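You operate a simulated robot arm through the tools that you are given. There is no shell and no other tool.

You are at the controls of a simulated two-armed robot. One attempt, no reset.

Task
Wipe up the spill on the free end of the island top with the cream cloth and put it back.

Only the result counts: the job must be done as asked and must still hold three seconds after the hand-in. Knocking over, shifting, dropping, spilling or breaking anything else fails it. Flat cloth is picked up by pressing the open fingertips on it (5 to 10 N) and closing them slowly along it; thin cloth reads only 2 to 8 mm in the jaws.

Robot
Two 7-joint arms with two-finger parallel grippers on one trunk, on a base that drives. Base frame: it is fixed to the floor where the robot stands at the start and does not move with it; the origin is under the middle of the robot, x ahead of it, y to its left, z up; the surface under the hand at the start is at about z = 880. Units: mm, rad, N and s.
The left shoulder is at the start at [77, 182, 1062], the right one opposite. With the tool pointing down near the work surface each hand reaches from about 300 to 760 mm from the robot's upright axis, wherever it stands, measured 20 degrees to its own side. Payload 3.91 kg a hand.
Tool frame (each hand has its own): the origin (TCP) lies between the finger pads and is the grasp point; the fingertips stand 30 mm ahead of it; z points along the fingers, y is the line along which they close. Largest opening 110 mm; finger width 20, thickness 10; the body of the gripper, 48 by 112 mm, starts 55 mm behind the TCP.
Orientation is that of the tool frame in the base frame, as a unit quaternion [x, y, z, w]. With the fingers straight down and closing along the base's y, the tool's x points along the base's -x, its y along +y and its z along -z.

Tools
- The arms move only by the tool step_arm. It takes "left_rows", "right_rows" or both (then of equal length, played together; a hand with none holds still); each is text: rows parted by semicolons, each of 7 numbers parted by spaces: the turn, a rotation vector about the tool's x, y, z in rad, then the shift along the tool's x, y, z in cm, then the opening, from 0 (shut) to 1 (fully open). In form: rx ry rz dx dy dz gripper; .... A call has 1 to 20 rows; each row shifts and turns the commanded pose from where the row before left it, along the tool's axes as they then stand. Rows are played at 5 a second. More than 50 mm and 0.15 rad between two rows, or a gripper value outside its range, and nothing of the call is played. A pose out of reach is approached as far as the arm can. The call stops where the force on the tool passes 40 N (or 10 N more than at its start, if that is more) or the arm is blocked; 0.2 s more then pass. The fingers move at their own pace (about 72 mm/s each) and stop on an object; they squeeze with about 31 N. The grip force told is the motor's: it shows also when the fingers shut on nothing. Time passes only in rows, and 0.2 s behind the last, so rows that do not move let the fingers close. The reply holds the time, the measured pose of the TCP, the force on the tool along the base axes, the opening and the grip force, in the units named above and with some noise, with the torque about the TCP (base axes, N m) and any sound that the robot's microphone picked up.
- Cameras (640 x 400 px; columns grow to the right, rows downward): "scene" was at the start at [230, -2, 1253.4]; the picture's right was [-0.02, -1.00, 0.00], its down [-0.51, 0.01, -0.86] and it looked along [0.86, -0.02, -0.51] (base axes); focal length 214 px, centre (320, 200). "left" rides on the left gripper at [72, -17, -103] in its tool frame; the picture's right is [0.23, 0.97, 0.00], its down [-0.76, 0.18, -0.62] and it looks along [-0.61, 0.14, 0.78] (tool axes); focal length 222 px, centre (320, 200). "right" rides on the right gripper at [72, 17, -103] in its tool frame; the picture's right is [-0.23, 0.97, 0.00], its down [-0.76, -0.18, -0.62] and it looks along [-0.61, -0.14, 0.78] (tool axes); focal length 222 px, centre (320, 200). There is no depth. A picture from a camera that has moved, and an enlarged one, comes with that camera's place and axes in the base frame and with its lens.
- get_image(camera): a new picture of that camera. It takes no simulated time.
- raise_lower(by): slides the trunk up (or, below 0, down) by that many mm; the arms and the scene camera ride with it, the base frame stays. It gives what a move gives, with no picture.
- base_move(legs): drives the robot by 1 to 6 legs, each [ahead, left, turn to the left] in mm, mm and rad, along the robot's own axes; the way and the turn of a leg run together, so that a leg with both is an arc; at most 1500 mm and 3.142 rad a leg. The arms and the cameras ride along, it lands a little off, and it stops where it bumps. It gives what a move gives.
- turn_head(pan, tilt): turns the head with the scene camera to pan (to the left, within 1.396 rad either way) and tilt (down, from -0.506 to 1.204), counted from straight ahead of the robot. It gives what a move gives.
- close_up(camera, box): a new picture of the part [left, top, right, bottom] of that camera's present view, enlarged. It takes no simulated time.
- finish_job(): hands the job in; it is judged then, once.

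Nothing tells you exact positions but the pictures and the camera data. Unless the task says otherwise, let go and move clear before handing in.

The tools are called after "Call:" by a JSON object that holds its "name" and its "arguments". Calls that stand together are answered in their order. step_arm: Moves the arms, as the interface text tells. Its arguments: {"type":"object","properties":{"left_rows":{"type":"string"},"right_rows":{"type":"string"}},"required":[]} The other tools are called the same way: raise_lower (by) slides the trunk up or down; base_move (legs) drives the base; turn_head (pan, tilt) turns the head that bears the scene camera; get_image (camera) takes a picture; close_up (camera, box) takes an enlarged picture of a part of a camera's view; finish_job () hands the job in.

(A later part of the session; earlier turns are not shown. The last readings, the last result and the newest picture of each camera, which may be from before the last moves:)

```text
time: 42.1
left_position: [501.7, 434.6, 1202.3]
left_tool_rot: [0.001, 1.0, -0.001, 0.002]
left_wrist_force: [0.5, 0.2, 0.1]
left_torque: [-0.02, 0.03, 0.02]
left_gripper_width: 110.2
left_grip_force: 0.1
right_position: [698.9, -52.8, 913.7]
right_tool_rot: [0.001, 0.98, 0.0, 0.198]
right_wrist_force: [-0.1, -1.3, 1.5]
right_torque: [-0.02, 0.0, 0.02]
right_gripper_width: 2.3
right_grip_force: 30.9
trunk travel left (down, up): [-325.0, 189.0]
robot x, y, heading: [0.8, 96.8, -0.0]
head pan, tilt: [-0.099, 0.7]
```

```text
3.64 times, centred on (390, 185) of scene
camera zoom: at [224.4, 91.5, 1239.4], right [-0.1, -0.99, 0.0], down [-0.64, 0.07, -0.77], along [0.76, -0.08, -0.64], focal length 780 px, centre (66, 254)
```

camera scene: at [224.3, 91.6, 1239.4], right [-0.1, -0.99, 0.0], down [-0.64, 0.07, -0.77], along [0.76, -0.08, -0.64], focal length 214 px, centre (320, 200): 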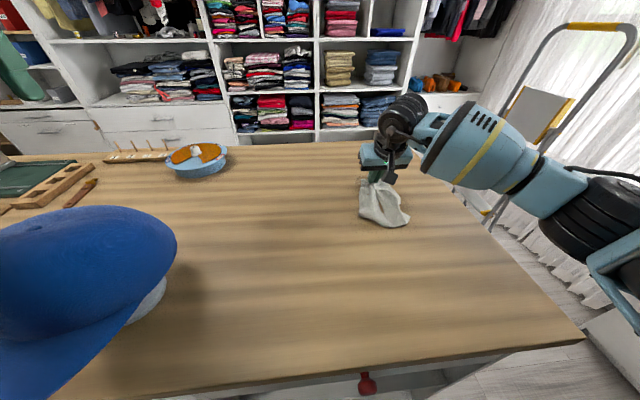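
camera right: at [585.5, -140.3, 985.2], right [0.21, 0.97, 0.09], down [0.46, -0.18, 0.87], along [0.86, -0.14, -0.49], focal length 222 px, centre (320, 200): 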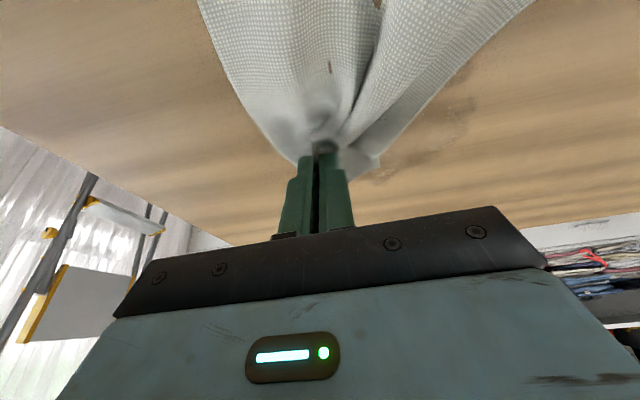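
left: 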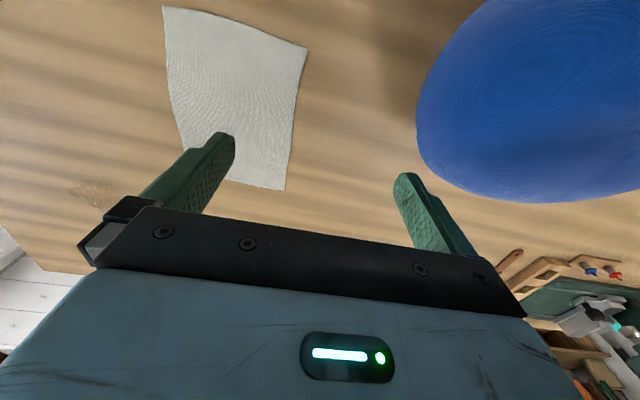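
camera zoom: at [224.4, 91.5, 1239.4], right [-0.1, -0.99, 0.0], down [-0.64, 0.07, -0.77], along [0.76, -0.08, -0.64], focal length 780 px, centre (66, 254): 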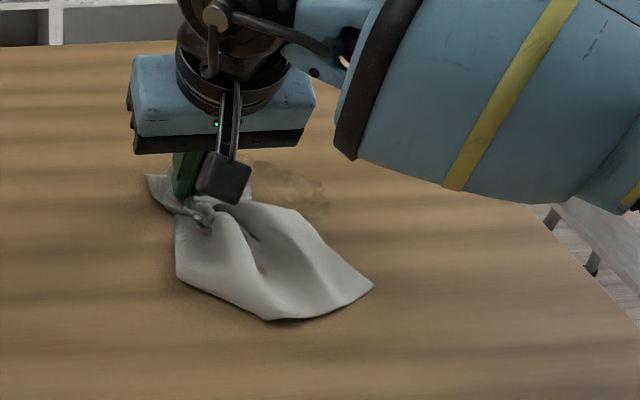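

Progress: the swept strip looks lighter. I continue the zigzag with slightly more press.

Call:
{"name": "step_arm", "arguments": {"right_rows": "0 0 0 -1.158 0 0.598 0;0 0 0 0 -1.4 0 0;0 0 0 0 -1.4 0 0;0 0 0 0 -1.4 0 0;0 0 0 0 -1.4 0 0;0 0 0 0 -1.4 0 0;0 0 0 0 -1.4 0 0;0 0 0 0 -1.4 0 0;0 0 0 0 -1.0 0 0"}}

Call:
{"name": "close_up", "arguments": {"camera": "scene", "box": [320, 130, 460, 240]}}

Call:
{"name": "get_image", "arguments": {"camera": "right"}}

```text
time: 44.1
left_position: [499.6, 433.7, 1203.0]
left_tool_rot: [0.0, 1.0, -0.002, 0.002]
left_wrist_force: [0.2, -0.1, 0.0]
left_torque: [0.02, -0.01, -0.02]
left_gripper_width: 110.1
left_grip_force: 0.1
right_position: [710.3, -160.0, 913.5]
right_tool_rot: [-0.001, 0.98, 0.001, 0.199]
right_wrist_force: [0.2, 1.9, 5.8]
right_torque: [0.06, -0.02, 0.04]
right_gripper_width: 2.2
right_grip_force: 30.6
trunk travel left (down, up): [-325.0, 189.0]
robot x, y, heading: [-0.4, 101.2, -0.004]
head pan, tilt: [-0.099, 0.7]
```

```text
3.64 times, centred on (390, 185) of scene
camera zoom: at [224.1, 92.1, 1239.5], right [-0.1, -0.99, 0.0], down [-0.64, 0.06, -0.77], along [0.76, -0.08, -0.64], focal length 780 px, centre (66, 254)
```

zoom: 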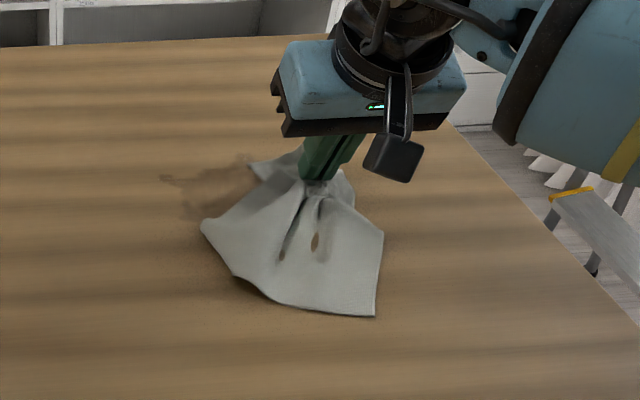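

```text
taken
camera right: at [603.6, -141.8, 980.4], right [0.21, 0.97, 0.09], down [0.46, -0.18, 0.87], along [0.86, -0.14, -0.48], focal length 222 px, centre (320, 200)
```

right: 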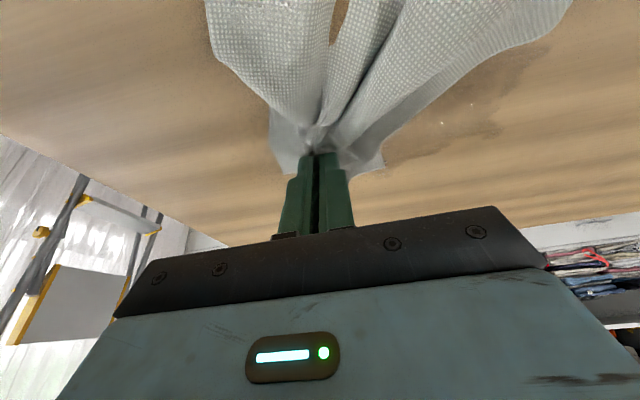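

Press is steady near 6 N. I keep zigzagging, widening the sweep a little toward +y where the spill's tail seems to reach.

Call:
{"name": "step_arm", "arguments": {"right_rows": "0 0 0 -1.158 0 0.49 0;0 0 0 0 1.4 0 0;0 0 0 0 1.4 0 0;0 0 0 0 1.4 0 0;0 0 0 0 1.4 0 0;0 0 0 0 1.4 0 0;0 0 0 0 1.4 0 0;0 0 0 0 1.4 0 0;0 0 0 0 1.4 0 0;0 0 0 0 1.3 0 0"}}

Call:
{"name": "close_up", "arguments": {"camera": "scene", "box": [320, 130, 460, 240]}}

Call:
{"name": "get_image", "arguments": {"camera": "right"}}

```text
time: 46.3
left_position: [500.4, 433.5, 1201.7]
left_tool_rot: [0.0, 1.0, 0.0, 0.002]
left_wrist_force: [0.8, 0.5, 0.6]
left_torque: [0.03, -0.02, -0.05]
left_gripper_width: 109.9
left_grip_force: 0.0
right_position: [722.2, -34.3, 912.7]
right_tool_rot: [0.001, 0.98, 0.001, 0.199]
right_wrist_force: [-1.0, -2.1, 7.7]
right_torque: [-0.04, 0.02, -0.04]
right_gripper_width: 2.1
right_grip_force: 30.2
trunk travel left (down, up): [-325.0, 189.0]
robot x, y, heading: [-1.1, 98.8, -0.005]
head pan, tilt: [-0.099, 0.7]
```

```text
3.64 times, centred on (390, 185) of scene
camera zoom: at [223.9, 91.8, 1239.5], right [-0.1, -0.99, 0.0], down [-0.64, 0.06, -0.77], along [0.76, -0.08, -0.64], focal length 780 px, centre (66, 254)
```

zoom: 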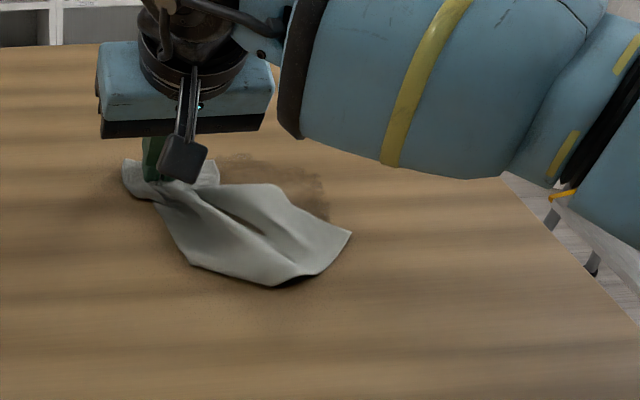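

```text
taken
camera right: at [614.9, -17.2, 980.2], right [0.21, 0.97, 0.09], down [0.46, -0.18, 0.87], along [0.86, -0.14, -0.48], focal length 222 px, centre (320, 200)
```

right: 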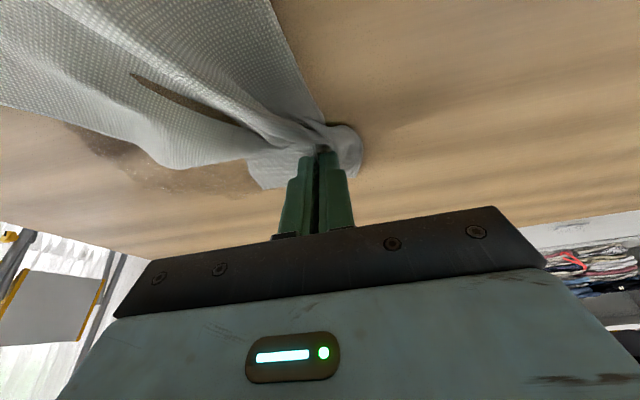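

Call:
{"name": "step_arm", "arguments": {"right_rows": "0 0 0 -1.25 0 0.53 0;0 0 0 0 -1.4 0 0;0 0 0 0 -1.4 0 0;0 0 0 0 -1.4 0 0;0 0 0 0 -1.4 0 0;0 0 0 0 -1.4 0 0;0 0 0 0 -1.4 0 0;0 0 0 0 -1.4 0 0;0 0 0 0 -1.4 0 0;0 0 0 0 -1.4 0 0"}}

Call:
{"name": "close_up", "arguments": {"camera": "scene", "box": [320, 130, 460, 240]}}

```text
time: 48.5
left_position: [500.8, 434.8, 1203.1]
left_tool_rot: [0.0, 1.0, -0.001, 0.002]
left_wrist_force: [-0.9, -0.1, 0.5]
left_torque: [-0.01, 0.0, 0.02]
left_gripper_width: 110.0
left_grip_force: 0.0
right_position: [735.9, -162.9, 912.5]
right_tool_rot: [0.001, 0.98, 0.0, 0.198]
right_wrist_force: [-0.3, 1.5, 4.7]
right_torque: [0.06, 0.05, 0.0]
right_gripper_width: 2.0
right_grip_force: 30.7
trunk travel left (down, up): [-325.0, 189.0]
robot x, y, heading: [-1.5, 103.5, -0.002]
head pan, tilt: [-0.099, 0.7]
```

```text
3.64 times, centred on (390, 185) of scene
camera zoom: at [224.2, 91.7, 1239.4], right [-0.1, -0.99, 0.0], down [-0.64, 0.07, -0.77], along [0.76, -0.08, -0.64], focal length 780 px, centre (66, 254)
```

zoom: 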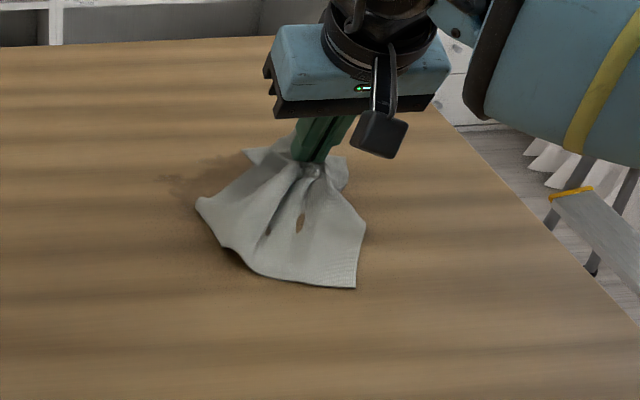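

Call:
{"name": "step_arm", "arguments": {"right_rows": "0 0 0 -1.25 0 0.53 0;0 0 0 0 1.4 0 0;0 0 0 0 1.4 0 0;0 0 0 0 1.4 0 0;0 0 0 0 1.4 0 0;0 0 0 0 1.4 0 0;0 0 0 0 1.4 0 0;0 0 0 0 1.4 0 0;0 0 0 0 1.4 0 0;0 0 0 0 1.4 0 0"}}

Call:
{"name": "close_up", "arguments": {"camera": "scene", "box": [320, 130, 460, 240]}}

Call:
{"name": "get_image", "arguments": {"camera": "right"}}

```text
time: 50.7
left_position: [500.2, 435.1, 1202.2]
left_tool_rot: [0.0, 1.0, -0.001, 0.001]
left_wrist_force: [0.3, 0.5, -0.4]
left_torque: [-0.04, -0.02, 0.01]
left_gripper_width: 110.1
left_grip_force: 0.0
right_position: [750.3, -35.6, 912.6]
right_tool_rot: [0.002, 0.98, 0.001, 0.198]
right_wrist_force: [-0.1, -1.0, 4.0]
right_torque: [-0.01, -0.03, -0.01]
right_gripper_width: 2.4
right_grip_force: 31.2
trunk travel left (down, up): [-325.0, 189.0]
robot x, y, heading: [1.1, 99.3, -0.006]
head pan, tilt: [-0.099, 0.7]
```

```text
3.64 times, centred on (390, 185) of scene
camera zoom: at [224.3, 92.0, 1239.4], right [-0.1, -0.99, 0.0], down [-0.64, 0.06, -0.77], along [0.76, -0.08, -0.64], focal length 780 px, centre (66, 254)
```

zoom: 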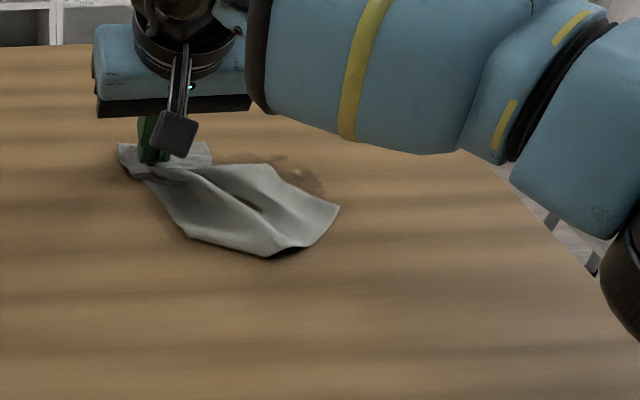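

```text
taken
camera right: at [642.6, -18.0, 980.3], right [0.21, 0.97, 0.09], down [0.46, -0.18, 0.87], along [0.86, -0.14, -0.48], focal length 222 px, centre (320, 200)
```

right: 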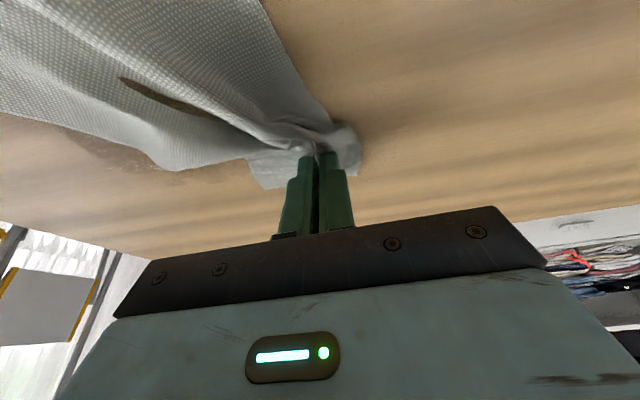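

Call:
{"name": "step_arm", "arguments": {"right_rows": "0 0 0 -1.2 0 0.53 0;0 0 0 0 -1.4 0 0;0 0 0 0 -1.4 0 0;0 0 0 0 -1.4 0 0;0 0 0 0 -1.4 0 0;0 0 0 0 -1.4 0 0;0 0 0 0 -1.4 0 0;0 0 0 0 -1.4 0 0;0 0 0 0 -1.4 0 0;0 0 0 0 -1.4 0 0;0 0 0 0 -1.2 0 0"}}

Call:
{"name": "close_up", "arguments": {"camera": "scene", "box": [320, 130, 460, 240]}}

Call:
{"name": "get_image", "arguments": {"camera": "right"}}

```text
time: 53.1
left_position: [499.2, 433.9, 1201.5]
left_tool_rot: [0.0, 1.0, -0.001, 0.002]
left_wrist_force: [-0.1, 0.3, -0.9]
left_torque: [0.0, 0.0, -0.02]
left_gripper_width: 109.9
left_grip_force: 0.1
right_position: [763.8, -175.4, 911.9]
right_tool_rot: [0.0, 0.98, 0.001, 0.198]
right_wrist_force: [1.0, 2.2, 7.2]
right_torque: [0.07, 0.02, -0.05]
right_gripper_width: 2.1
right_grip_force: 31.8
trunk travel left (down, up): [-325.0, 189.0]
robot x, y, heading: [-2.1, 100.1, 0.002]
head pan, tilt: [-0.099, 0.7]
```

```text
3.64 times, centred on (390, 185) of scene
camera zoom: at [223.9, 92.1, 1239.5], right [-0.1, -0.99, 0.0], down [-0.64, 0.06, -0.77], along [0.76, -0.08, -0.64], focal length 780 px, centre (66, 254)
```

zoom: 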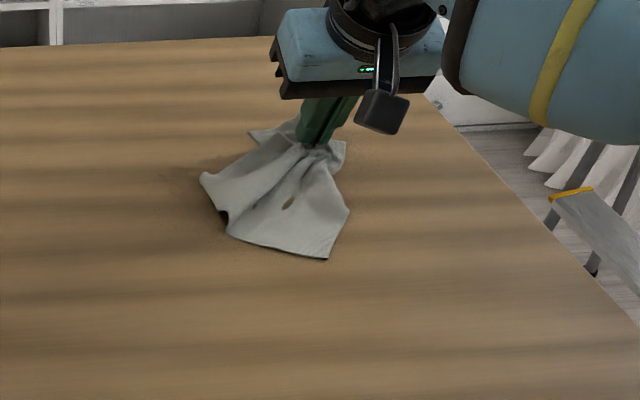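

```text
taken
camera right: at [656.3, -157.4, 980.0], right [0.21, 0.97, 0.09], down [0.46, -0.18, 0.87], along [0.86, -0.14, -0.48], focal length 222 px, centre (320, 200)
```

right: 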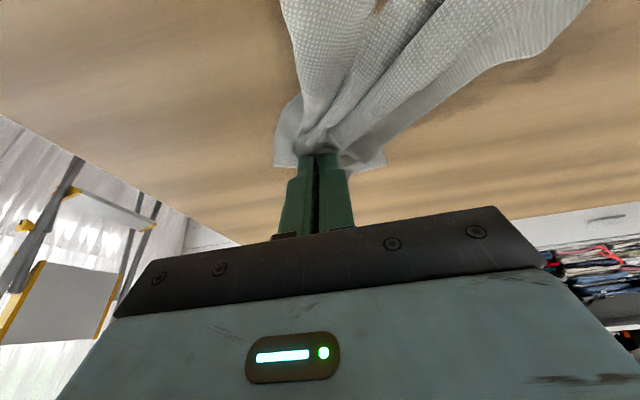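

The zigzag is complete. I lift the cloth up and back to look at the surface.

Call:
{"name": "step_arm", "arguments": {"right_rows": "0 0 0 0.53 0 -1.31 0;0 0 0 1.064 0 -2.62 0;0 0 0 1.064 0 -2.62 0;0 0 0 1.064 0 -2.62 0;0 0 0 1.064 0 -2.62 0;0 0 0 1.064 0 -2.62 0;0 0 0 1.064 0 -2.62 0;0 0 0 1.064 0 -2.62 0;0 0 0 1.064 0 -2.62 0;0 0 0 1.064 0 -2.62 0;0 0 0 0.53 0 -1.31 0;0 0 0 0 0 0 0"}}

Call:
{"name": "get_image", "arguments": {"camera": "scene"}}

Call:
{"name": "close_up", "arguments": {"camera": "scene", "box": [330, 150, 430, 210]}}

Call:
{"name": "get_image", "arguments": {"camera": "right"}}

```text
time: 55.7
left_position: [501.0, 433.8, 1202.2]
left_tool_rot: [0.0, 1.0, -0.001, 0.001]
left_wrist_force: [0.0, 0.6, -0.2]
left_torque: [-0.01, 0.03, 0.01]
left_gripper_width: 109.8
left_grip_force: 0.0
right_position: [562.8, -172.1, 1113.4]
right_tool_rot: [0.001, 0.98, 0.0, 0.198]
right_wrist_force: [1.1, 0.1, 0.4]
right_torque: [0.0, -0.02, -0.02]
right_gripper_width: 2.3
right_grip_force: 30.6
trunk travel left (down, up): [-325.0, 189.0]
robot x, y, heading: [3.0, 101.7, -0.002]
head pan, tilt: [-0.099, 0.7]
```

```text
taken
camera scene: at [224.7, 91.7, 1239.3], right [-0.1, -0.99, 0.0], down [-0.64, 0.07, -0.76], along [0.76, -0.08, -0.64], focal length 214 px, centre (320, 200)
```

scene: 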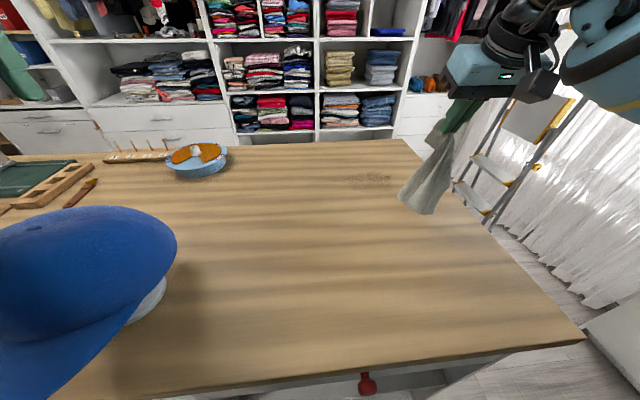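

```text
6.40 times, centred on (380, 180) of scene
camera zoom: at [224.7, 91.7, 1239.3], right [-0.1, -0.99, 0.0], down [-0.64, 0.07, -0.76], along [0.76, -0.08, -0.64], focal length 1373 px, centre (-64, 328)
```

zoom: 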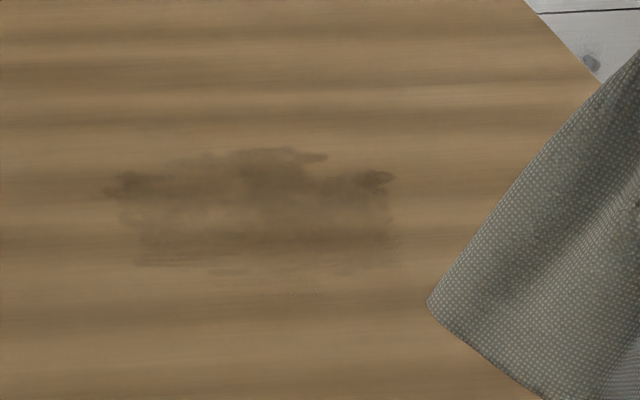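

```text
taken
camera right: at [455.5, -155.4, 1180.3], right [0.21, 0.97, 0.09], down [0.46, -0.18, 0.87], along [0.86, -0.14, -0.49], focal length 222 px, centre (320, 200)
```

right: 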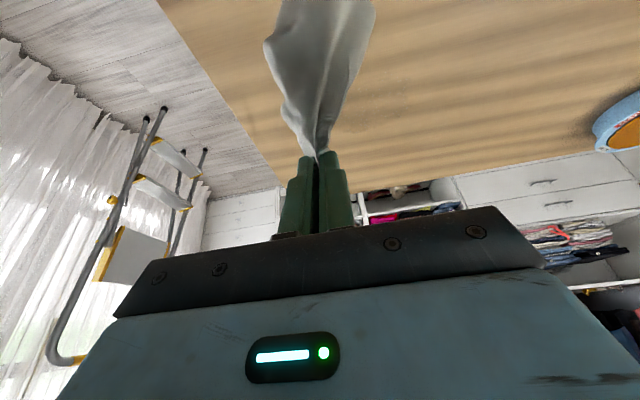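

The stain has been partly smeared rather than lifted: it now spans about x 660–765, y -174 to -38, lighter but wider. I'll test whether a still, firmer press (dabbing) takes it up better, starting at the dark left end near (738, -48).

Call:
{"name": "step_arm", "arguments": {"right_rows": "0 0 0 0 2.44 0 0;0 0 0 0 2.44 0 0;0 0 0 0 2.44 0 0;0 0 0 0 2.44 0 0;0 0 0 0 2.44 0 0;0 0 0 0 0 0 0;0 0 0 -0.822 0 2.474 0;0 0 0 -0.822 0 2.474 0;0 0 0 -0.822 0 2.474 0;0 0 0 -0.822 0 2.474 0;0 0 0 -0.822 0 2.474 0;0 0 0 -0.822 0 2.474 0;0 0 0 -0.822 0 2.474 0;0 0 0 -0.822 0 2.474 0;0 0 0 -0.822 0 2.474 0;0 0 0 -0.822 0 2.474 0;0 0 0 0 0 0 0"}}

Call:
{"name": "get_image", "arguments": {"camera": "right"}}

```text
time: 59.3
left_position: [500.6, 433.7, 1203.1]
left_tool_rot: [-0.001, 1.0, -0.001, 0.001]
left_wrist_force: [-0.2, 1.0, 0.6]
left_torque: [0.0, -0.02, -0.03]
left_gripper_width: 110.1
left_grip_force: 0.1
right_position: [733.4, -50.0, 915.5]
right_tool_rot: [0.001, 0.98, 0.0, 0.199]
right_wrist_force: [-0.9, -0.3, 0.5]
right_torque: [0.0, 0.06, -0.01]
right_gripper_width: 2.4
right_grip_force: 31.2
trunk travel left (down, up): [-325.0, 189.0]
robot x, y, heading: [0.6, 100.9, 0.001]
head pan, tilt: [-0.099, 0.7]
```

```text
taken
camera right: at [626.8, -32.3, 983.1], right [0.21, 0.97, 0.09], down [0.46, -0.18, 0.87], along [0.86, -0.14, -0.48], focal length 222 px, centre (320, 200)
```

right: 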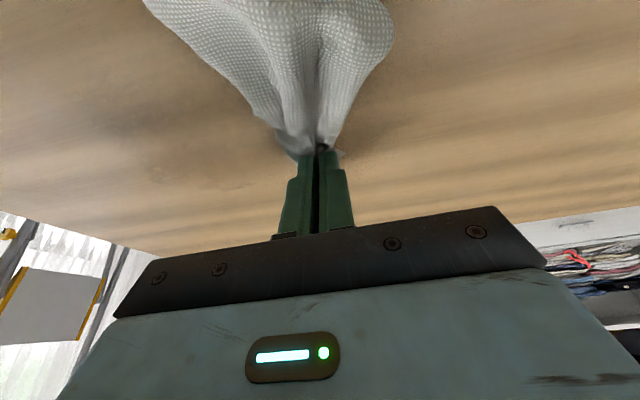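

Call:
{"name": "step_arm", "arguments": {"right_rows": "0 0 0 0.058 0 0.138 0;0 0 0 0.058 0 0.138 0;0 0 0 0.039 0 0.092 0;0 0 0 0 0 0 0"}}

```text
time: 60.3
left_position: [500.1, 433.9, 1202.1]
left_tool_rot: [0.001, 1.0, -0.001, 0.002]
left_wrist_force: [-0.6, 0.7, -0.8]
left_torque: [0.01, 0.03, 0.0]
left_gripper_width: 110.3
left_grip_force: 0.0
right_position: [733.9, -50.7, 912.5]
right_tool_rot: [0.0, 0.98, 0.002, 0.199]
right_wrist_force: [1.5, 2.5, 9.1]
right_torque: [0.09, -0.01, 0.01]
right_gripper_width: 2.3
right_grip_force: 31.2
trunk travel left (down, up): [-325.0, 189.0]
robot x, y, heading: [1.3, 100.7, -0.005]
head pan, tilt: [-0.099, 0.7]
```

Call:
{"name": "step_arm", "arguments": {"right_rows": "0 0 0 0 0 0 0;0 0 0 0 0 0 0;0 0 0 0 0 0 0;0 0 0 0 0 0 0;0 0 0 0 0 0 0;0 0 0 0 0 0 0;0 0 0 0 0 0 0;0 0 0 0 0 0 0;0 0 0 0 0 0 0;0 0 0 0 0 0 0;0 0 0 0.53 0 -1.31 0;0 0 0 1.064 0 -2.62 0;0 0 0 1.064 0 -2.62 0;0 0 0 1.064 0 -2.62 0;0 0 0 1.064 0 -2.62 0;0 0 0 1.064 0 -2.62 0;0 0 0 1.064 0 -2.62 0;0 0 0 1.064 0 -2.62 0;0 0 0 1.064 0 -2.62 0;0 0 0 0.53 0 -1.31 0"}}

Call:
{"name": "step_arm", "arguments": {"right_rows": "0 0 0 0 -2.5 0 0;0 0 0 0 -2.5 0 0;0 0 0 0 -2.5 0 0;0 0 0 0 -2.5 0 0;0 0 0 0 -2.5 0 0;0 0 0 0 0 0 0"}}

Call:
{"name": "close_up", "arguments": {"camera": "scene", "box": [330, 150, 430, 210]}}

Call:
{"name": "get_image", "arguments": {"camera": "scene"}}

```text
time: 64.5
left_position: [500.3, 434.9, 1203.3]
left_tool_rot: [0.0, 1.0, -0.001, 0.002]
left_wrist_force: [0.2, 0.1, -0.4]
left_torque: [0.02, 0.01, 0.0]
left_gripper_width: 110.3
left_grip_force: 0.1
right_position: [554.9, -49.6, 1093.7]
right_tool_rot: [0.0, 0.98, 0.0, 0.198]
right_wrist_force: [0.5, -0.2, -0.8]
right_torque: [0.0, -0.01, -0.02]
right_gripper_width: 2.6
right_grip_force: 31.0
trunk travel left (down, up): [-325.0, 189.0]
robot x, y, heading: [-2.2, 103.4, -0.005]
head pan, tilt: [-0.099, 0.7]
```

```text
time: 65.9
left_position: [500.7, 433.6, 1202.2]
left_tool_rot: [0.0, 1.0, -0.001, 0.002]
left_wrist_force: [0.0, -0.3, 0.5]
left_torque: [-0.01, 0.03, -0.02]
left_gripper_width: 109.9
left_grip_force: 0.0
right_position: [557.8, -178.5, 1091.1]
right_tool_rot: [0.0, 0.98, 0.001, 0.197]
right_wrist_force: [-0.8, 1.2, 0.3]
right_torque: [0.01, -0.01, -0.02]
right_gripper_width: 2.4
right_grip_force: 31.4
trunk travel left (down, up): [-325.0, 189.0]
robot x, y, heading: [-1.5, 99.4, -0.001]
head pan, tilt: [-0.099, 0.7]
```

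```text
6.40 times, centred on (380, 180) of scene
camera zoom: at [224.7, 92.1, 1239.3], right [-0.1, -0.99, 0.0], down [-0.64, 0.06, -0.76], along [0.76, -0.08, -0.64], focal length 1373 px, centre (-64, 328)
```

zoom: 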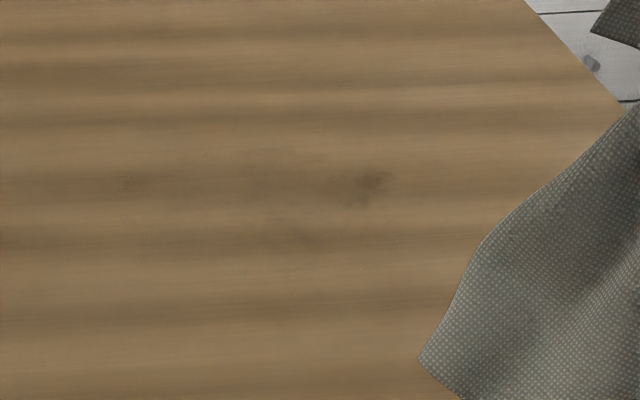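

```text
taken
camera scene: at [224.7, 92.1, 1239.3], right [-0.1, -0.99, 0.0], down [-0.64, 0.06, -0.76], along [0.76, -0.08, -0.64], focal length 214 px, centre (320, 200)
```

scene: 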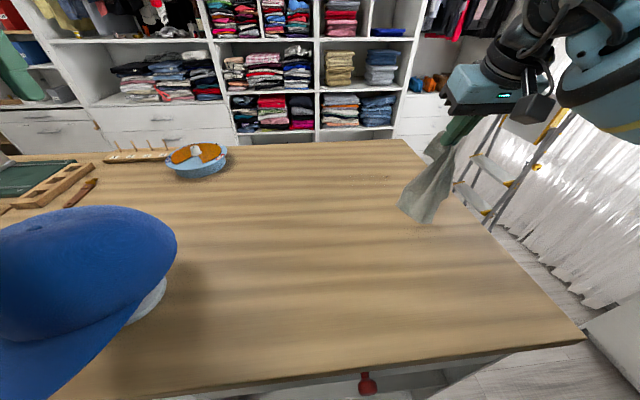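

Very effective: laying the cloth over it and holding soaked up nearly everything. What's left is a dark spot near (731, -161) and faint traces, so I lay the cloth again with the hand at y≈-150 and hold.

Call:
{"name": "step_arm", "arguments": {"right_rows": "0 0 0 -1.75 1.4 -0.29 0;0 0 0 -1.75 1.4 -0.29 0;0 0 0 0 0 0 0;0 0 0 -0.822 0 2.474 0;0 0 0 -0.822 0 2.474 0;0 0 0 -0.822 0 2.474 0;0 0 0 -0.822 0 2.474 0;0 0 0 -0.822 0 2.474 0;0 0 0 -0.822 0 2.474 0;0 0 0 -0.822 0 2.474 0;0 0 0 -0.822 0 2.474 0;0 0 0 -0.822 0 2.474 0;0 0 0 -0.822 0 2.474 0;0 0 0 0 0 0 0"}}

Call:
{"name": "close_up", "arguments": {"camera": "scene", "box": [320, 130, 460, 240]}}

```text
time: 68.9
left_position: [500.9, 434.0, 1202.7]
left_tool_rot: [0.0, 1.0, 0.0, 0.002]
left_wrist_force: [-0.4, -0.9, 0.7]
left_torque: [0.0, 0.01, -0.02]
left_gripper_width: 110.0
left_grip_force: 0.0
right_position: [757.0, -149.6, 917.3]
right_tool_rot: [0.001, 0.98, 0.0, 0.199]
right_wrist_force: [-1.2, 0.0, 2.0]
right_torque: [0.01, -0.01, 0.02]
right_gripper_width: 2.3
right_grip_force: 31.2
trunk travel left (down, up): [-325.0, 189.0]
robot x, y, heading: [-4.9, 101.8, -0.0]
head pan, tilt: [-0.099, 0.7]
```

```text
3.64 times, centred on (390, 185) of scene
camera zoom: at [224.1, 91.6, 1239.5], right [-0.1, -0.99, 0.0], down [-0.64, 0.07, -0.77], along [0.76, -0.08, -0.64], focal length 780 px, centre (66, 254)
```

zoom: 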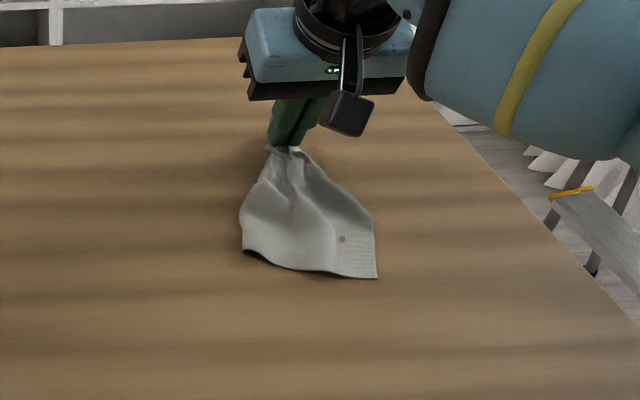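

Call:
{"name": "step_arm", "arguments": {"right_rows": "0 0 0 0.078 0 0.184 0;0 0 0 0.039 0 0.092 0;0 0 0 0 0 0 0;0 0 0 0 0 0 0;0 0 0 0 0 0 0;0 0 0 0 0 0 0;0 0 0 0 0 0 0;0 0 0 0 0 0 0;0 0 0 0 0 0 0;0 0 0 0 0 0 0;0 0 0 0 0 0 0;0 0 0 0 0 0 0"}}

```text
time: 71.5
left_position: [499.8, 434.8, 1202.2]
left_tool_rot: [0.0, 1.0, -0.001, 0.002]
left_wrist_force: [-0.7, 0.7, -0.5]
left_torque: [0.0, 0.01, 0.01]
left_gripper_width: 110.1
left_grip_force: 0.2
right_position: [756.3, -149.7, 913.2]
right_tool_rot: [-0.001, 0.98, 0.002, 0.2]
right_wrist_force: [2.9, 3.6, 14.0]
right_torque: [0.09, -0.07, 0.03]
right_gripper_width: 2.3
right_grip_force: 30.5
trunk travel left (down, up): [-325.0, 189.0]
robot x, y, heading: [0.2, 100.8, 0.0]
head pan, tilt: [-0.099, 0.7]
```

Call:
{"name": "step_arm", "arguments": {"right_rows": "0 0 0 0.53 0 -1.31 0;0 0 0 1.064 0 -2.62 0;0 0 0 1.064 0 -2.62 0;0 0 0 1.064 0 -2.62 0;0 0 0 1.064 0 -2.62 0;0 0 0 1.064 0 -2.62 0;0 0 0 1.064 0 -2.62 0;0 0 0 1.064 0 -2.62 0;0 0 0 1.064 0 -2.62 0;0 0 0 1.064 0 -2.62 0;0 0 0 0.53 -1.5 -1.31 0;0 0 0 0 -1.5 0 0;0 0 0 0 0 0 0"}}

Call:
{"name": "close_up", "arguments": {"camera": "scene", "box": [330, 150, 430, 210]}}

Call:
{"name": "close_up", "arguments": {"camera": "scene", "box": [280, 140, 480, 260]}}

```text
time: 74.3
left_position: [500.8, 434.8, 1202.2]
left_tool_rot: [-0.001, 1.0, 0.0, 0.001]
left_wrist_force: [-0.5, 0.1, -0.1]
left_torque: [0.01, -0.01, 0.02]
left_gripper_width: 110.2
left_grip_force: 0.1
right_position: [556.7, -178.1, 1114.9]
right_tool_rot: [0.0, 0.98, 0.0, 0.199]
right_wrist_force: [-0.1, 0.9, -0.5]
right_torque: [0.0, -0.02, -0.01]
right_gripper_width: 2.5
right_grip_force: 30.8
trunk travel left (down, up): [-325.0, 189.0]
robot x, y, heading: [-0.1, 99.4, 0.003]
head pan, tilt: [-0.099, 0.7]
```

```text
6.40 times, centred on (380, 180) of scene
camera zoom: at [224.6, 91.9, 1239.4], right [-0.1, -0.99, 0.0], down [-0.64, 0.06, -0.76], along [0.76, -0.08, -0.64], focal length 1373 px, centre (-64, 328)
```

zoom: 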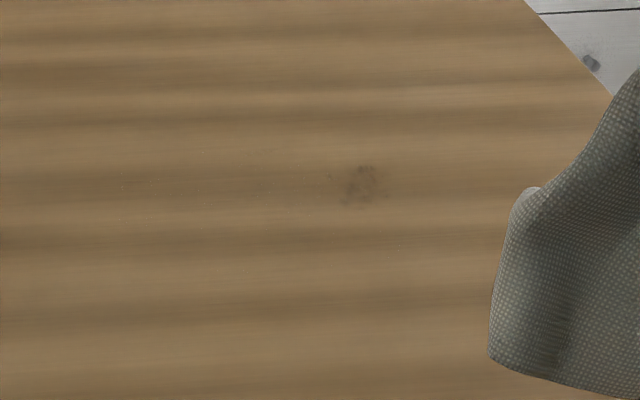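

```text
3.20 times, centred on (380, 200) of scene
camera zoom: at [224.6, 91.9, 1239.4], right [-0.1, -0.99, 0.0], down [-0.64, 0.06, -0.76], along [0.76, -0.08, -0.64], focal length 686 px, centre (128, 200)
```

zoom: 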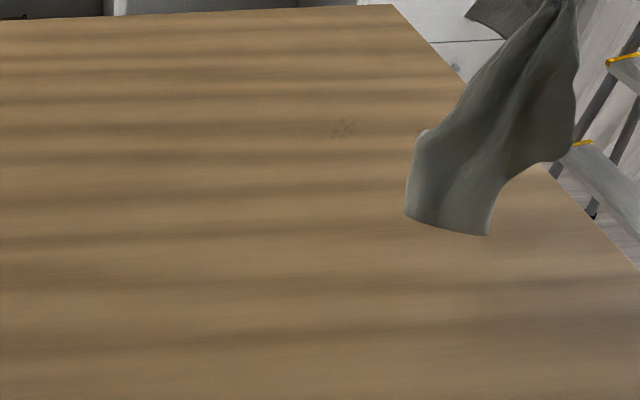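

Almost clean; a small speckled spot is left near (731, -156). I dab directly there with a hold.

Call:
{"name": "step_arm", "arguments": {"right_rows": "0 0 0 0 2.1 0 0;0 0 0 0 0 0 0;0 0 0 -0.822 0 2.474 0;0 0 0 -0.822 0 2.474 0;0 0 0 -0.822 0 2.474 0;0 0 0 -0.822 0 2.474 0;0 0 0 -0.822 0 2.474 0;0 0 0 -0.822 0 2.474 0;0 0 0 -0.822 0 2.474 0;0 0 0 -0.822 0 2.474 0;0 0 0 -0.822 0 2.474 0;0 0 0 -0.822 0 2.474 0;0 0 0 0.039 0 0.092 0;0 0 0 0.039 0 0.092 0;0 0 0 0 0 0 0;0 0 0 0 0 0 0"}}

```text
time: 77.7
left_position: [500.6, 435.1, 1201.7]
left_tool_rot: [0.0, 1.0, -0.002, 0.002]
left_wrist_force: [0.1, 0.4, 0.5]
left_torque: [0.01, 0.0, 0.0]
left_gripper_width: 109.9
left_grip_force: 0.1
right_position: [730.0, -157.6, 915.7]
right_tool_rot: [0.001, 0.98, 0.0, 0.199]
right_wrist_force: [0.2, 1.1, 4.6]
right_torque: [0.04, -0.02, 0.01]
right_gripper_width: 2.0
right_grip_force: 30.9
trunk travel left (down, up): [-325.0, 189.0]
robot x, y, heading: [1.8, 99.1, 0.002]
head pan, tilt: [-0.099, 0.7]
```

Call:
{"name": "step_arm", "arguments": {"right_rows": "0 0 0 0.039 0 0.092 0;0 0 0 0 0 0 0;0 0 0 0 0 0 0;0 0 0 0 0 0 0;0 0 0 0 -0.5 0 0;0 0 0 0 0 0 0;0 0 0 0 0 0 0;0 0 0 -0.46 0 0.19 0;0 0 0 0 0 0 0;0 0 0 0 0.6 0 0;0 0 0 0 0 0 0;0 0 0 0 0.6 0 0;0 0 0 0 0 0 0;0 0 0 0 0.6 0 0;0 0 0 0 0 0 0;0 0 0 0 0 0 0;0 0 0 0 0 0 0"}}

Call:
{"name": "step_arm", "arguments": {"right_rows": "0 0 0 0.53 0 -1.31 0;0 0 0 1.064 0 -2.62 0;0 0 0 1.064 0 -2.62 0;0 0 0 1.064 0 -2.62 0;0 0 0 1.064 0 -2.62 0;0 0 0 1.064 0 -2.62 0;0 0 0 1.064 0 -2.62 0;0 0 0 1.064 0 -2.62 0;0 0 0 1.064 0 -2.62 0;0 0 0 1.064 0 -2.62 0;0 0 0 0.53 -2.0 -1.31 0;0 0 0 0 -2.0 0 0;0 0 0 0 0 0 0"}}

Call:
{"name": "close_up", "arguments": {"camera": "scene", "box": [330, 150, 430, 210]}}

Call:
{"name": "close_up", "arguments": {"camera": "scene", "box": [280, 140, 480, 260]}}

```text
time: 81.3
left_position: [499.0, 434.3, 1202.0]
left_tool_rot: [0.001, 1.0, -0.001, 0.001]
left_wrist_force: [-0.1, 0.3, -0.3]
left_torque: [0.03, -0.03, -0.02]
left_gripper_width: 109.9
left_grip_force: 0.1
right_position: [734.3, -146.2, 915.3]
right_tool_rot: [0.001, 0.98, 0.0, 0.198]
right_wrist_force: [-0.4, -1.7, 4.3]
right_torque: [-0.02, 0.0, 0.02]
right_gripper_width: 2.3
right_grip_force: 30.9
trunk travel left (down, up): [-325.0, 189.0]
robot x, y, heading: [-1.8, 104.8, -0.005]
head pan, tilt: [-0.099, 0.7]
```

```text
time: 84.1
left_position: [500.0, 435.5, 1202.2]
left_tool_rot: [0.0, 1.0, -0.001, 0.002]
left_wrist_force: [-0.5, 0.1, 0.3]
left_torque: [-0.03, 0.04, 0.0]
left_gripper_width: 110.2
left_grip_force: 0.1
right_position: [534.7, -186.9, 1114.1]
right_tool_rot: [0.001, 0.98, 0.0, 0.198]
right_wrist_force: [-0.7, 0.0, 0.2]
right_torque: [0.02, -0.01, -0.03]
right_gripper_width: 2.3
right_grip_force: 31.1
trunk travel left (down, up): [-325.0, 189.0]
robot x, y, heading: [2.2, 96.4, -0.002]
head pan, tilt: [-0.099, 0.7]
```

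```text
6.40 times, centred on (380, 180) of scene
camera zoom: at [224.7, 92.0, 1239.3], right [-0.1, -0.99, 0.0], down [-0.64, 0.06, -0.76], along [0.76, -0.08, -0.64], focal length 1373 px, centre (-64, 328)
```

zoom: 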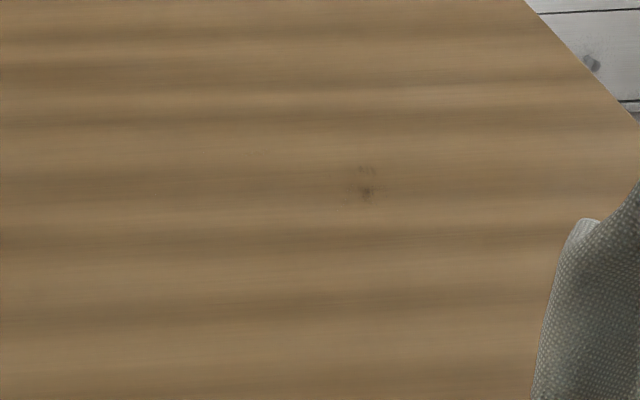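

```text
3.20 times, centred on (380, 200) of scene
camera zoom: at [224.7, 92.0, 1239.3], right [-0.1, -0.99, 0.0], down [-0.64, 0.06, -0.76], along [0.76, -0.08, -0.64], focal length 686 px, centre (128, 200)
```

zoom: 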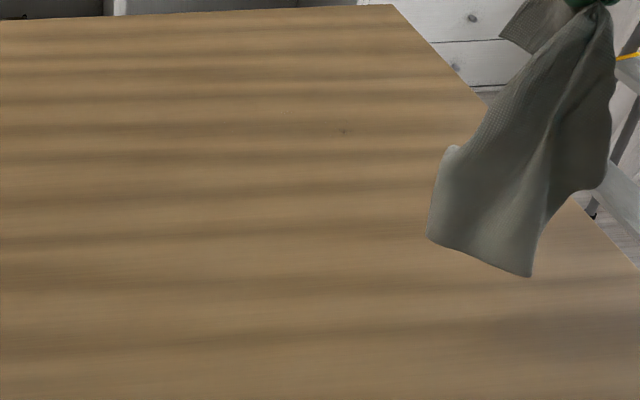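

Only a pinpoint near (728, -157) is left. I lay the broad, flat part of the cloth over it by trailing the cloth sideways: hand from (720,-80) down to (720,-250), and let it rest there.

Call:
{"name": "step_arm", "arguments": {"right_rows": "0 0 0 -2.128 1.34 0.899 0;0 0 0 -2.128 1.34 0.899 0;0 0 0 -2.128 1.34 0.899 0;0 0 0 -2.128 1.34 0.899 0;0 0 0 -2.128 1.34 0.899 0;0 0 0 -2.128 1.34 0.899 0;0 0 0 -2.128 1.34 0.899 0;0 0 0 -2.128 1.34 0.899 0;0 0 0 0 0 0 0;0 0 0 0 0 0 0"}}

Call:
{"name": "get_image", "arguments": {"camera": "scene"}}

```text
time: 86.3
left_position: [502.1, 434.2, 1202.1]
left_tool_rot: [0.0, 1.0, -0.001, 0.003]
left_wrist_force: [1.1, 0.6, 0.5]
left_torque: [0.02, -0.03, -0.01]
left_gripper_width: 109.9
left_grip_force: 0.1
right_position: [718.4, -78.0, 1117.4]
right_tool_rot: [0.001, 0.98, 0.001, 0.198]
right_wrist_force: [0.2, -0.8, 0.2]
right_torque: [0.02, -0.01, 0.01]
right_gripper_width: 2.2
right_grip_force: 31.1
trunk travel left (down, up): [-325.0, 189.0]
robot x, y, heading: [0.5, 101.0, -0.001]
head pan, tilt: [-0.099, 0.7]
```

```text
taken
camera scene: at [224.7, 92.0, 1239.3], right [-0.1, -0.99, 0.0], down [-0.64, 0.06, -0.76], along [0.76, -0.08, -0.64], focal length 214 px, centre (320, 200)
```

scene: 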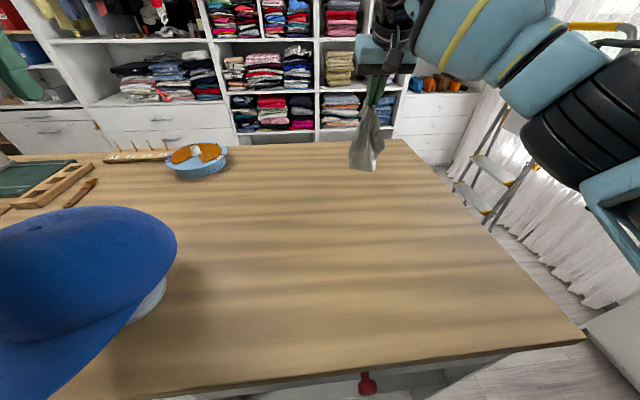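

Call:
{"name": "step_arm", "arguments": {"right_rows": "0 0 0 0.766 -1.7 1.814 0;0 0 0 0.766 -1.7 1.814 0;0 0 0 0.766 -1.7 1.814 0;0 0 0 0.766 -1.7 1.814 0;0 0 0 0.766 -1.7 1.814 0;0 0 0 0.766 -1.7 1.814 0;0 0 0 0.766 -1.7 1.814 0;0 0 0 0.766 -1.7 1.814 0;0 0 0 0.766 -1.7 1.814 0;0 0 0 0.766 -1.7 1.814 0;0 0 0 0 0 0 0;0 0 0 0 0 0 0;0 0 0 0 0 0 0;0 0 0 0 0 0 0;0 0 0 0 0 0 0;0 0 0 0 0 0 0;0 0 0 0 0 0 0;0 0 0 0 0 0 0"}}

Call:
{"name": "close_up", "arguments": {"camera": "scene", "box": [320, 130, 480, 240]}}

```text
time: 90.1
left_position: [500.9, 434.9, 1202.9]
left_tool_rot: [0.0, 1.0, -0.002, 0.002]
left_wrist_force: [1.4, 0.7, -0.1]
left_torque: [-0.02, 0.02, -0.01]
left_gripper_width: 110.2
left_grip_force: 0.0
right_position: [717.5, -249.2, 915.5]
right_tool_rot: [0.001, 0.98, 0.0, 0.199]
right_wrist_force: [-1.1, 0.4, 0.9]
right_torque: [0.03, -0.01, -0.02]
right_gripper_width: 2.4
right_grip_force: 30.6
trunk travel left (down, up): [-325.0, 189.0]
robot x, y, heading: [0.5, 98.7, -0.005]
head pan, tilt: [-0.099, 0.7]
```

```text
3.64 times, centred on (400, 185) of scene
camera zoom: at [224.6, 91.7, 1239.4], right [-0.1, -0.99, 0.0], down [-0.64, 0.07, -0.76], along [0.76, -0.08, -0.64], focal length 780 px, centre (29, 254)
```

zoom: 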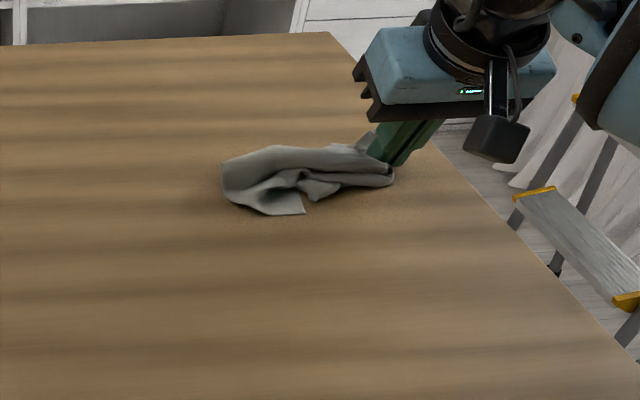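

Call:
{"name": "step_arm", "arguments": {"right_rows": "0 0 0 0.696 0 -2.464 0;0 0 0 0.696 0 -2.464 0;0 0 0 0.696 0 -2.464 0;0 0 0 0.696 0 -2.464 0;0 0 0 0.696 0 -2.464 0;0 0 0 0.696 0 -2.464 0;0 0 0 0.696 0 -2.464 0;0 0 0 0.696 0 -2.464 0;0 0 0 0.696 0 -2.464 0;0 0 0 0.696 0 -2.464 0;0 0 0 0 0 0 0"}}

Call:
{"name": "close_up", "arguments": {"camera": "scene", "box": [330, 150, 430, 210]}}

Call:
{"name": "close_up", "arguments": {"camera": "scene", "box": [280, 140, 480, 260]}}

```text
time: 92.5
left_position: [502.1, 435.0, 1201.7]
left_tool_rot: [-0.001, 1.0, -0.001, 0.002]
left_wrist_force: [0.8, 0.1, 0.4]
left_torque: [-0.04, 0.0, -0.01]
left_gripper_width: 110.1
left_grip_force: 0.1
right_position: [560.0, -248.1, 1117.2]
right_tool_rot: [0.0, 0.98, 0.0, 0.197]
right_wrist_force: [0.7, 0.7, -0.6]
right_torque: [0.0, -0.01, -0.02]
right_gripper_width: 2.1
right_grip_force: 30.6
trunk travel left (down, up): [-325.0, 189.0]
robot x, y, heading: [0.5, 100.7, -0.002]
head pan, tilt: [-0.099, 0.7]
```

```text
6.40 times, centred on (380, 180) of scene
camera zoom: at [224.9, 91.6, 1239.3], right [-0.1, -0.99, 0.0], down [-0.64, 0.07, -0.76], along [0.76, -0.08, -0.64], focal length 1373 px, centre (-64, 328)
```

zoom: 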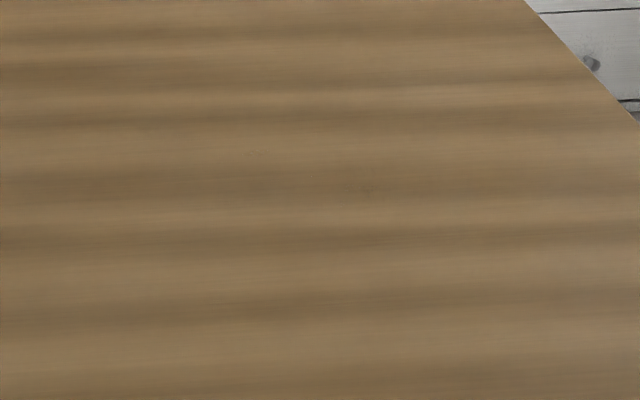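

```text
3.20 times, centred on (380, 200) of scene
camera zoom: at [224.9, 91.6, 1239.3], right [-0.1, -0.99, 0.0], down [-0.64, 0.07, -0.76], along [0.76, -0.08, -0.64], focal length 686 px, centre (128, 200)
```

zoom: 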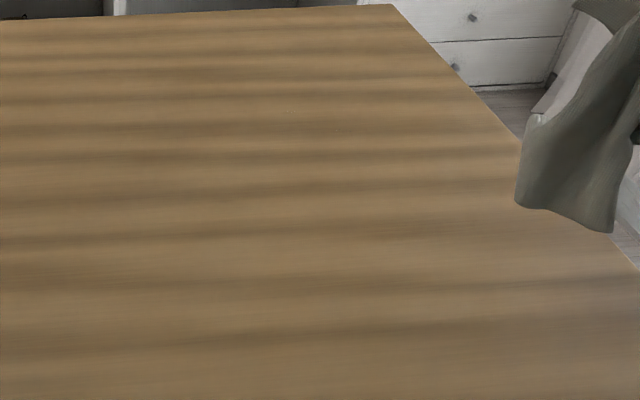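

The surface is now clean. On the way back I take a hand-camera look at the area to confirm, then go to lay the cloth back on its original place.

Call:
{"name": "step_arm", "arguments": {"right_rows": "0 0 0 0.3 3.0 0 0;0 0 0 0.3 3.0 0 0;0 0 0 0.3 3.0 0 0;0 0 0 0.3 3.0 0 0;0 0.133 0 0 0 0 0;0 0.133 0 0 0 0 0;0 0.132 0 0 0 0 0;0 0 0 0 0 0 0"}}

Call:
{"name": "get_image", "arguments": {"camera": "right"}}

Call:
{"name": "get_image", "arguments": {"camera": "scene"}}

```text
time: 94.3
left_position: [500.9, 434.7, 1202.0]
left_tool_rot: [0.0, 1.0, -0.001, 0.002]
left_wrist_force: [-0.7, -0.1, 0.1]
left_torque: [-0.01, 0.01, 0.01]
left_gripper_width: 110.1
left_grip_force: 0.0
right_position: [546.4, -128.1, 1110.5]
right_tool_rot: [-0.001, 1.0, 0.001, 0.0]
right_wrist_force: [-0.5, 0.2, -0.1]
right_torque: [0.0, 0.0, 0.0]
right_gripper_width: 2.4
right_grip_force: 31.1
trunk travel left (down, up): [-325.0, 189.0]
robot x, y, heading: [2.8, 100.7, -0.003]
head pan, tilt: [-0.099, 0.7]
```

```text
taken
camera right: at [474.4, -110.9, 1215.1], right [0.23, 0.97, 0.0], down [0.76, -0.18, 0.62], along [0.61, -0.14, -0.78], focal length 222 px, centre (320, 200)
```

right: 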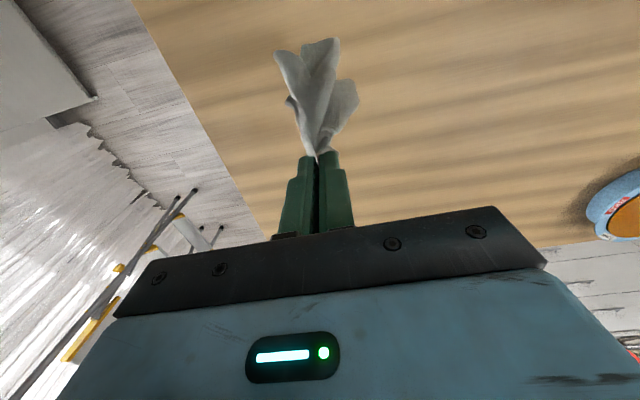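

```text
taken
camera scene: at [224.5, 91.5, 1239.4], right [-0.1, -0.99, 0.0], down [-0.64, 0.07, -0.77], along [0.76, -0.08, -0.64], focal length 214 px, centre (320, 200)
```

scene: 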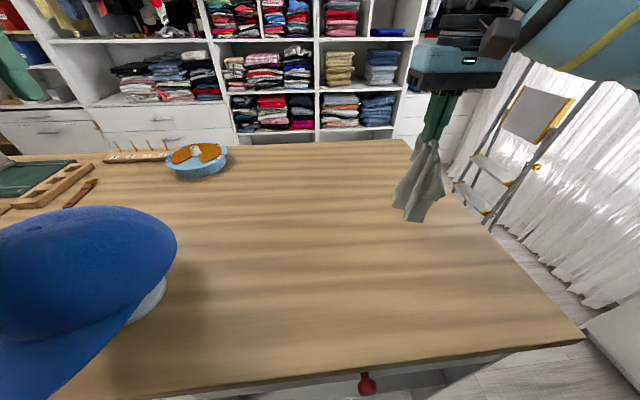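

The table looks clean from both views. Now I carry the cloth over to the near side of its original place, to lay it down moving forward.

Call:
{"name": "step_arm", "arguments": {"right_rows": "0 0 0 1.825 3.04 -0.1 0;0 0 0 1.825 3.04 -0.1 0;0 0 0 1.825 3.04 -0.1 0;0 0 0 1.825 3.04 -0.1 0;0 0 0 1.825 3.04 -0.1 0;0 0 0 1.825 3.04 -0.1 0;0 0 0 1.825 3.04 -0.1 0;0 0 0 1.825 3.04 -0.1 0;0 0 0 0 0 0 0;0 0 0 0 0 0 0;0 0 0 0 0 0 0"}}

Call:
{"name": "get_image", "arguments": {"camera": "scene"}}

Call:
{"name": "get_image", "arguments": {"camera": "right"}}

```text
time: 96.7
left_position: [500.6, 434.2, 1201.3]
left_tool_rot: [-0.001, 1.0, -0.001, 0.002]
left_wrist_force: [0.0, 0.0, 1.1]
left_torque: [-0.01, 0.0, 0.0]
left_gripper_width: 109.9
left_grip_force: 0.1
right_position: [402.0, 113.2, 1122.8]
right_tool_rot: [-0.001, 1.0, 0.001, 0.0]
right_wrist_force: [0.7, -0.3, 0.4]
right_torque: [-0.05, -0.01, -0.01]
right_gripper_width: 2.3
right_grip_force: 31.1
trunk travel left (down, up): [-325.0, 189.0]
robot x, y, heading: [1.4, 97.6, -0.003]
head pan, tilt: [-0.099, 0.7]
```

```text
taken
camera scene: at [224.7, 91.6, 1239.3], right [-0.1, -0.99, 0.0], down [-0.64, 0.07, -0.76], along [0.76, -0.08, -0.64], focal length 214 px, centre (320, 200)
```

scene: 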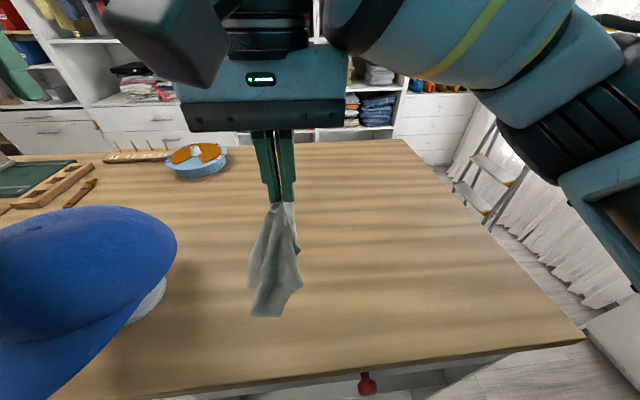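

```text
taken
camera right: at [328.9, 130.5, 1226.4], right [0.23, 0.97, 0.0], down [0.76, -0.18, 0.62], along [0.61, -0.14, -0.78], focal length 222 px, centre (320, 200)
```

right: 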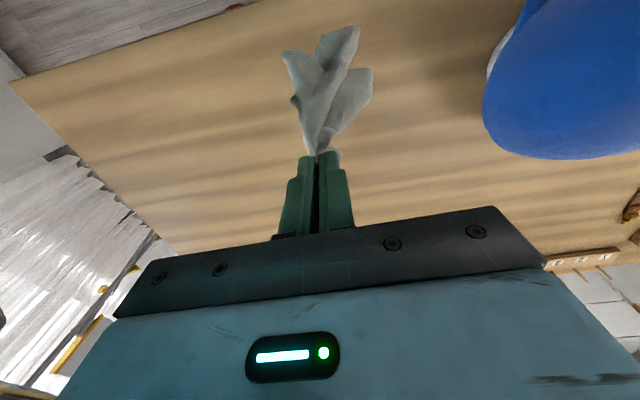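

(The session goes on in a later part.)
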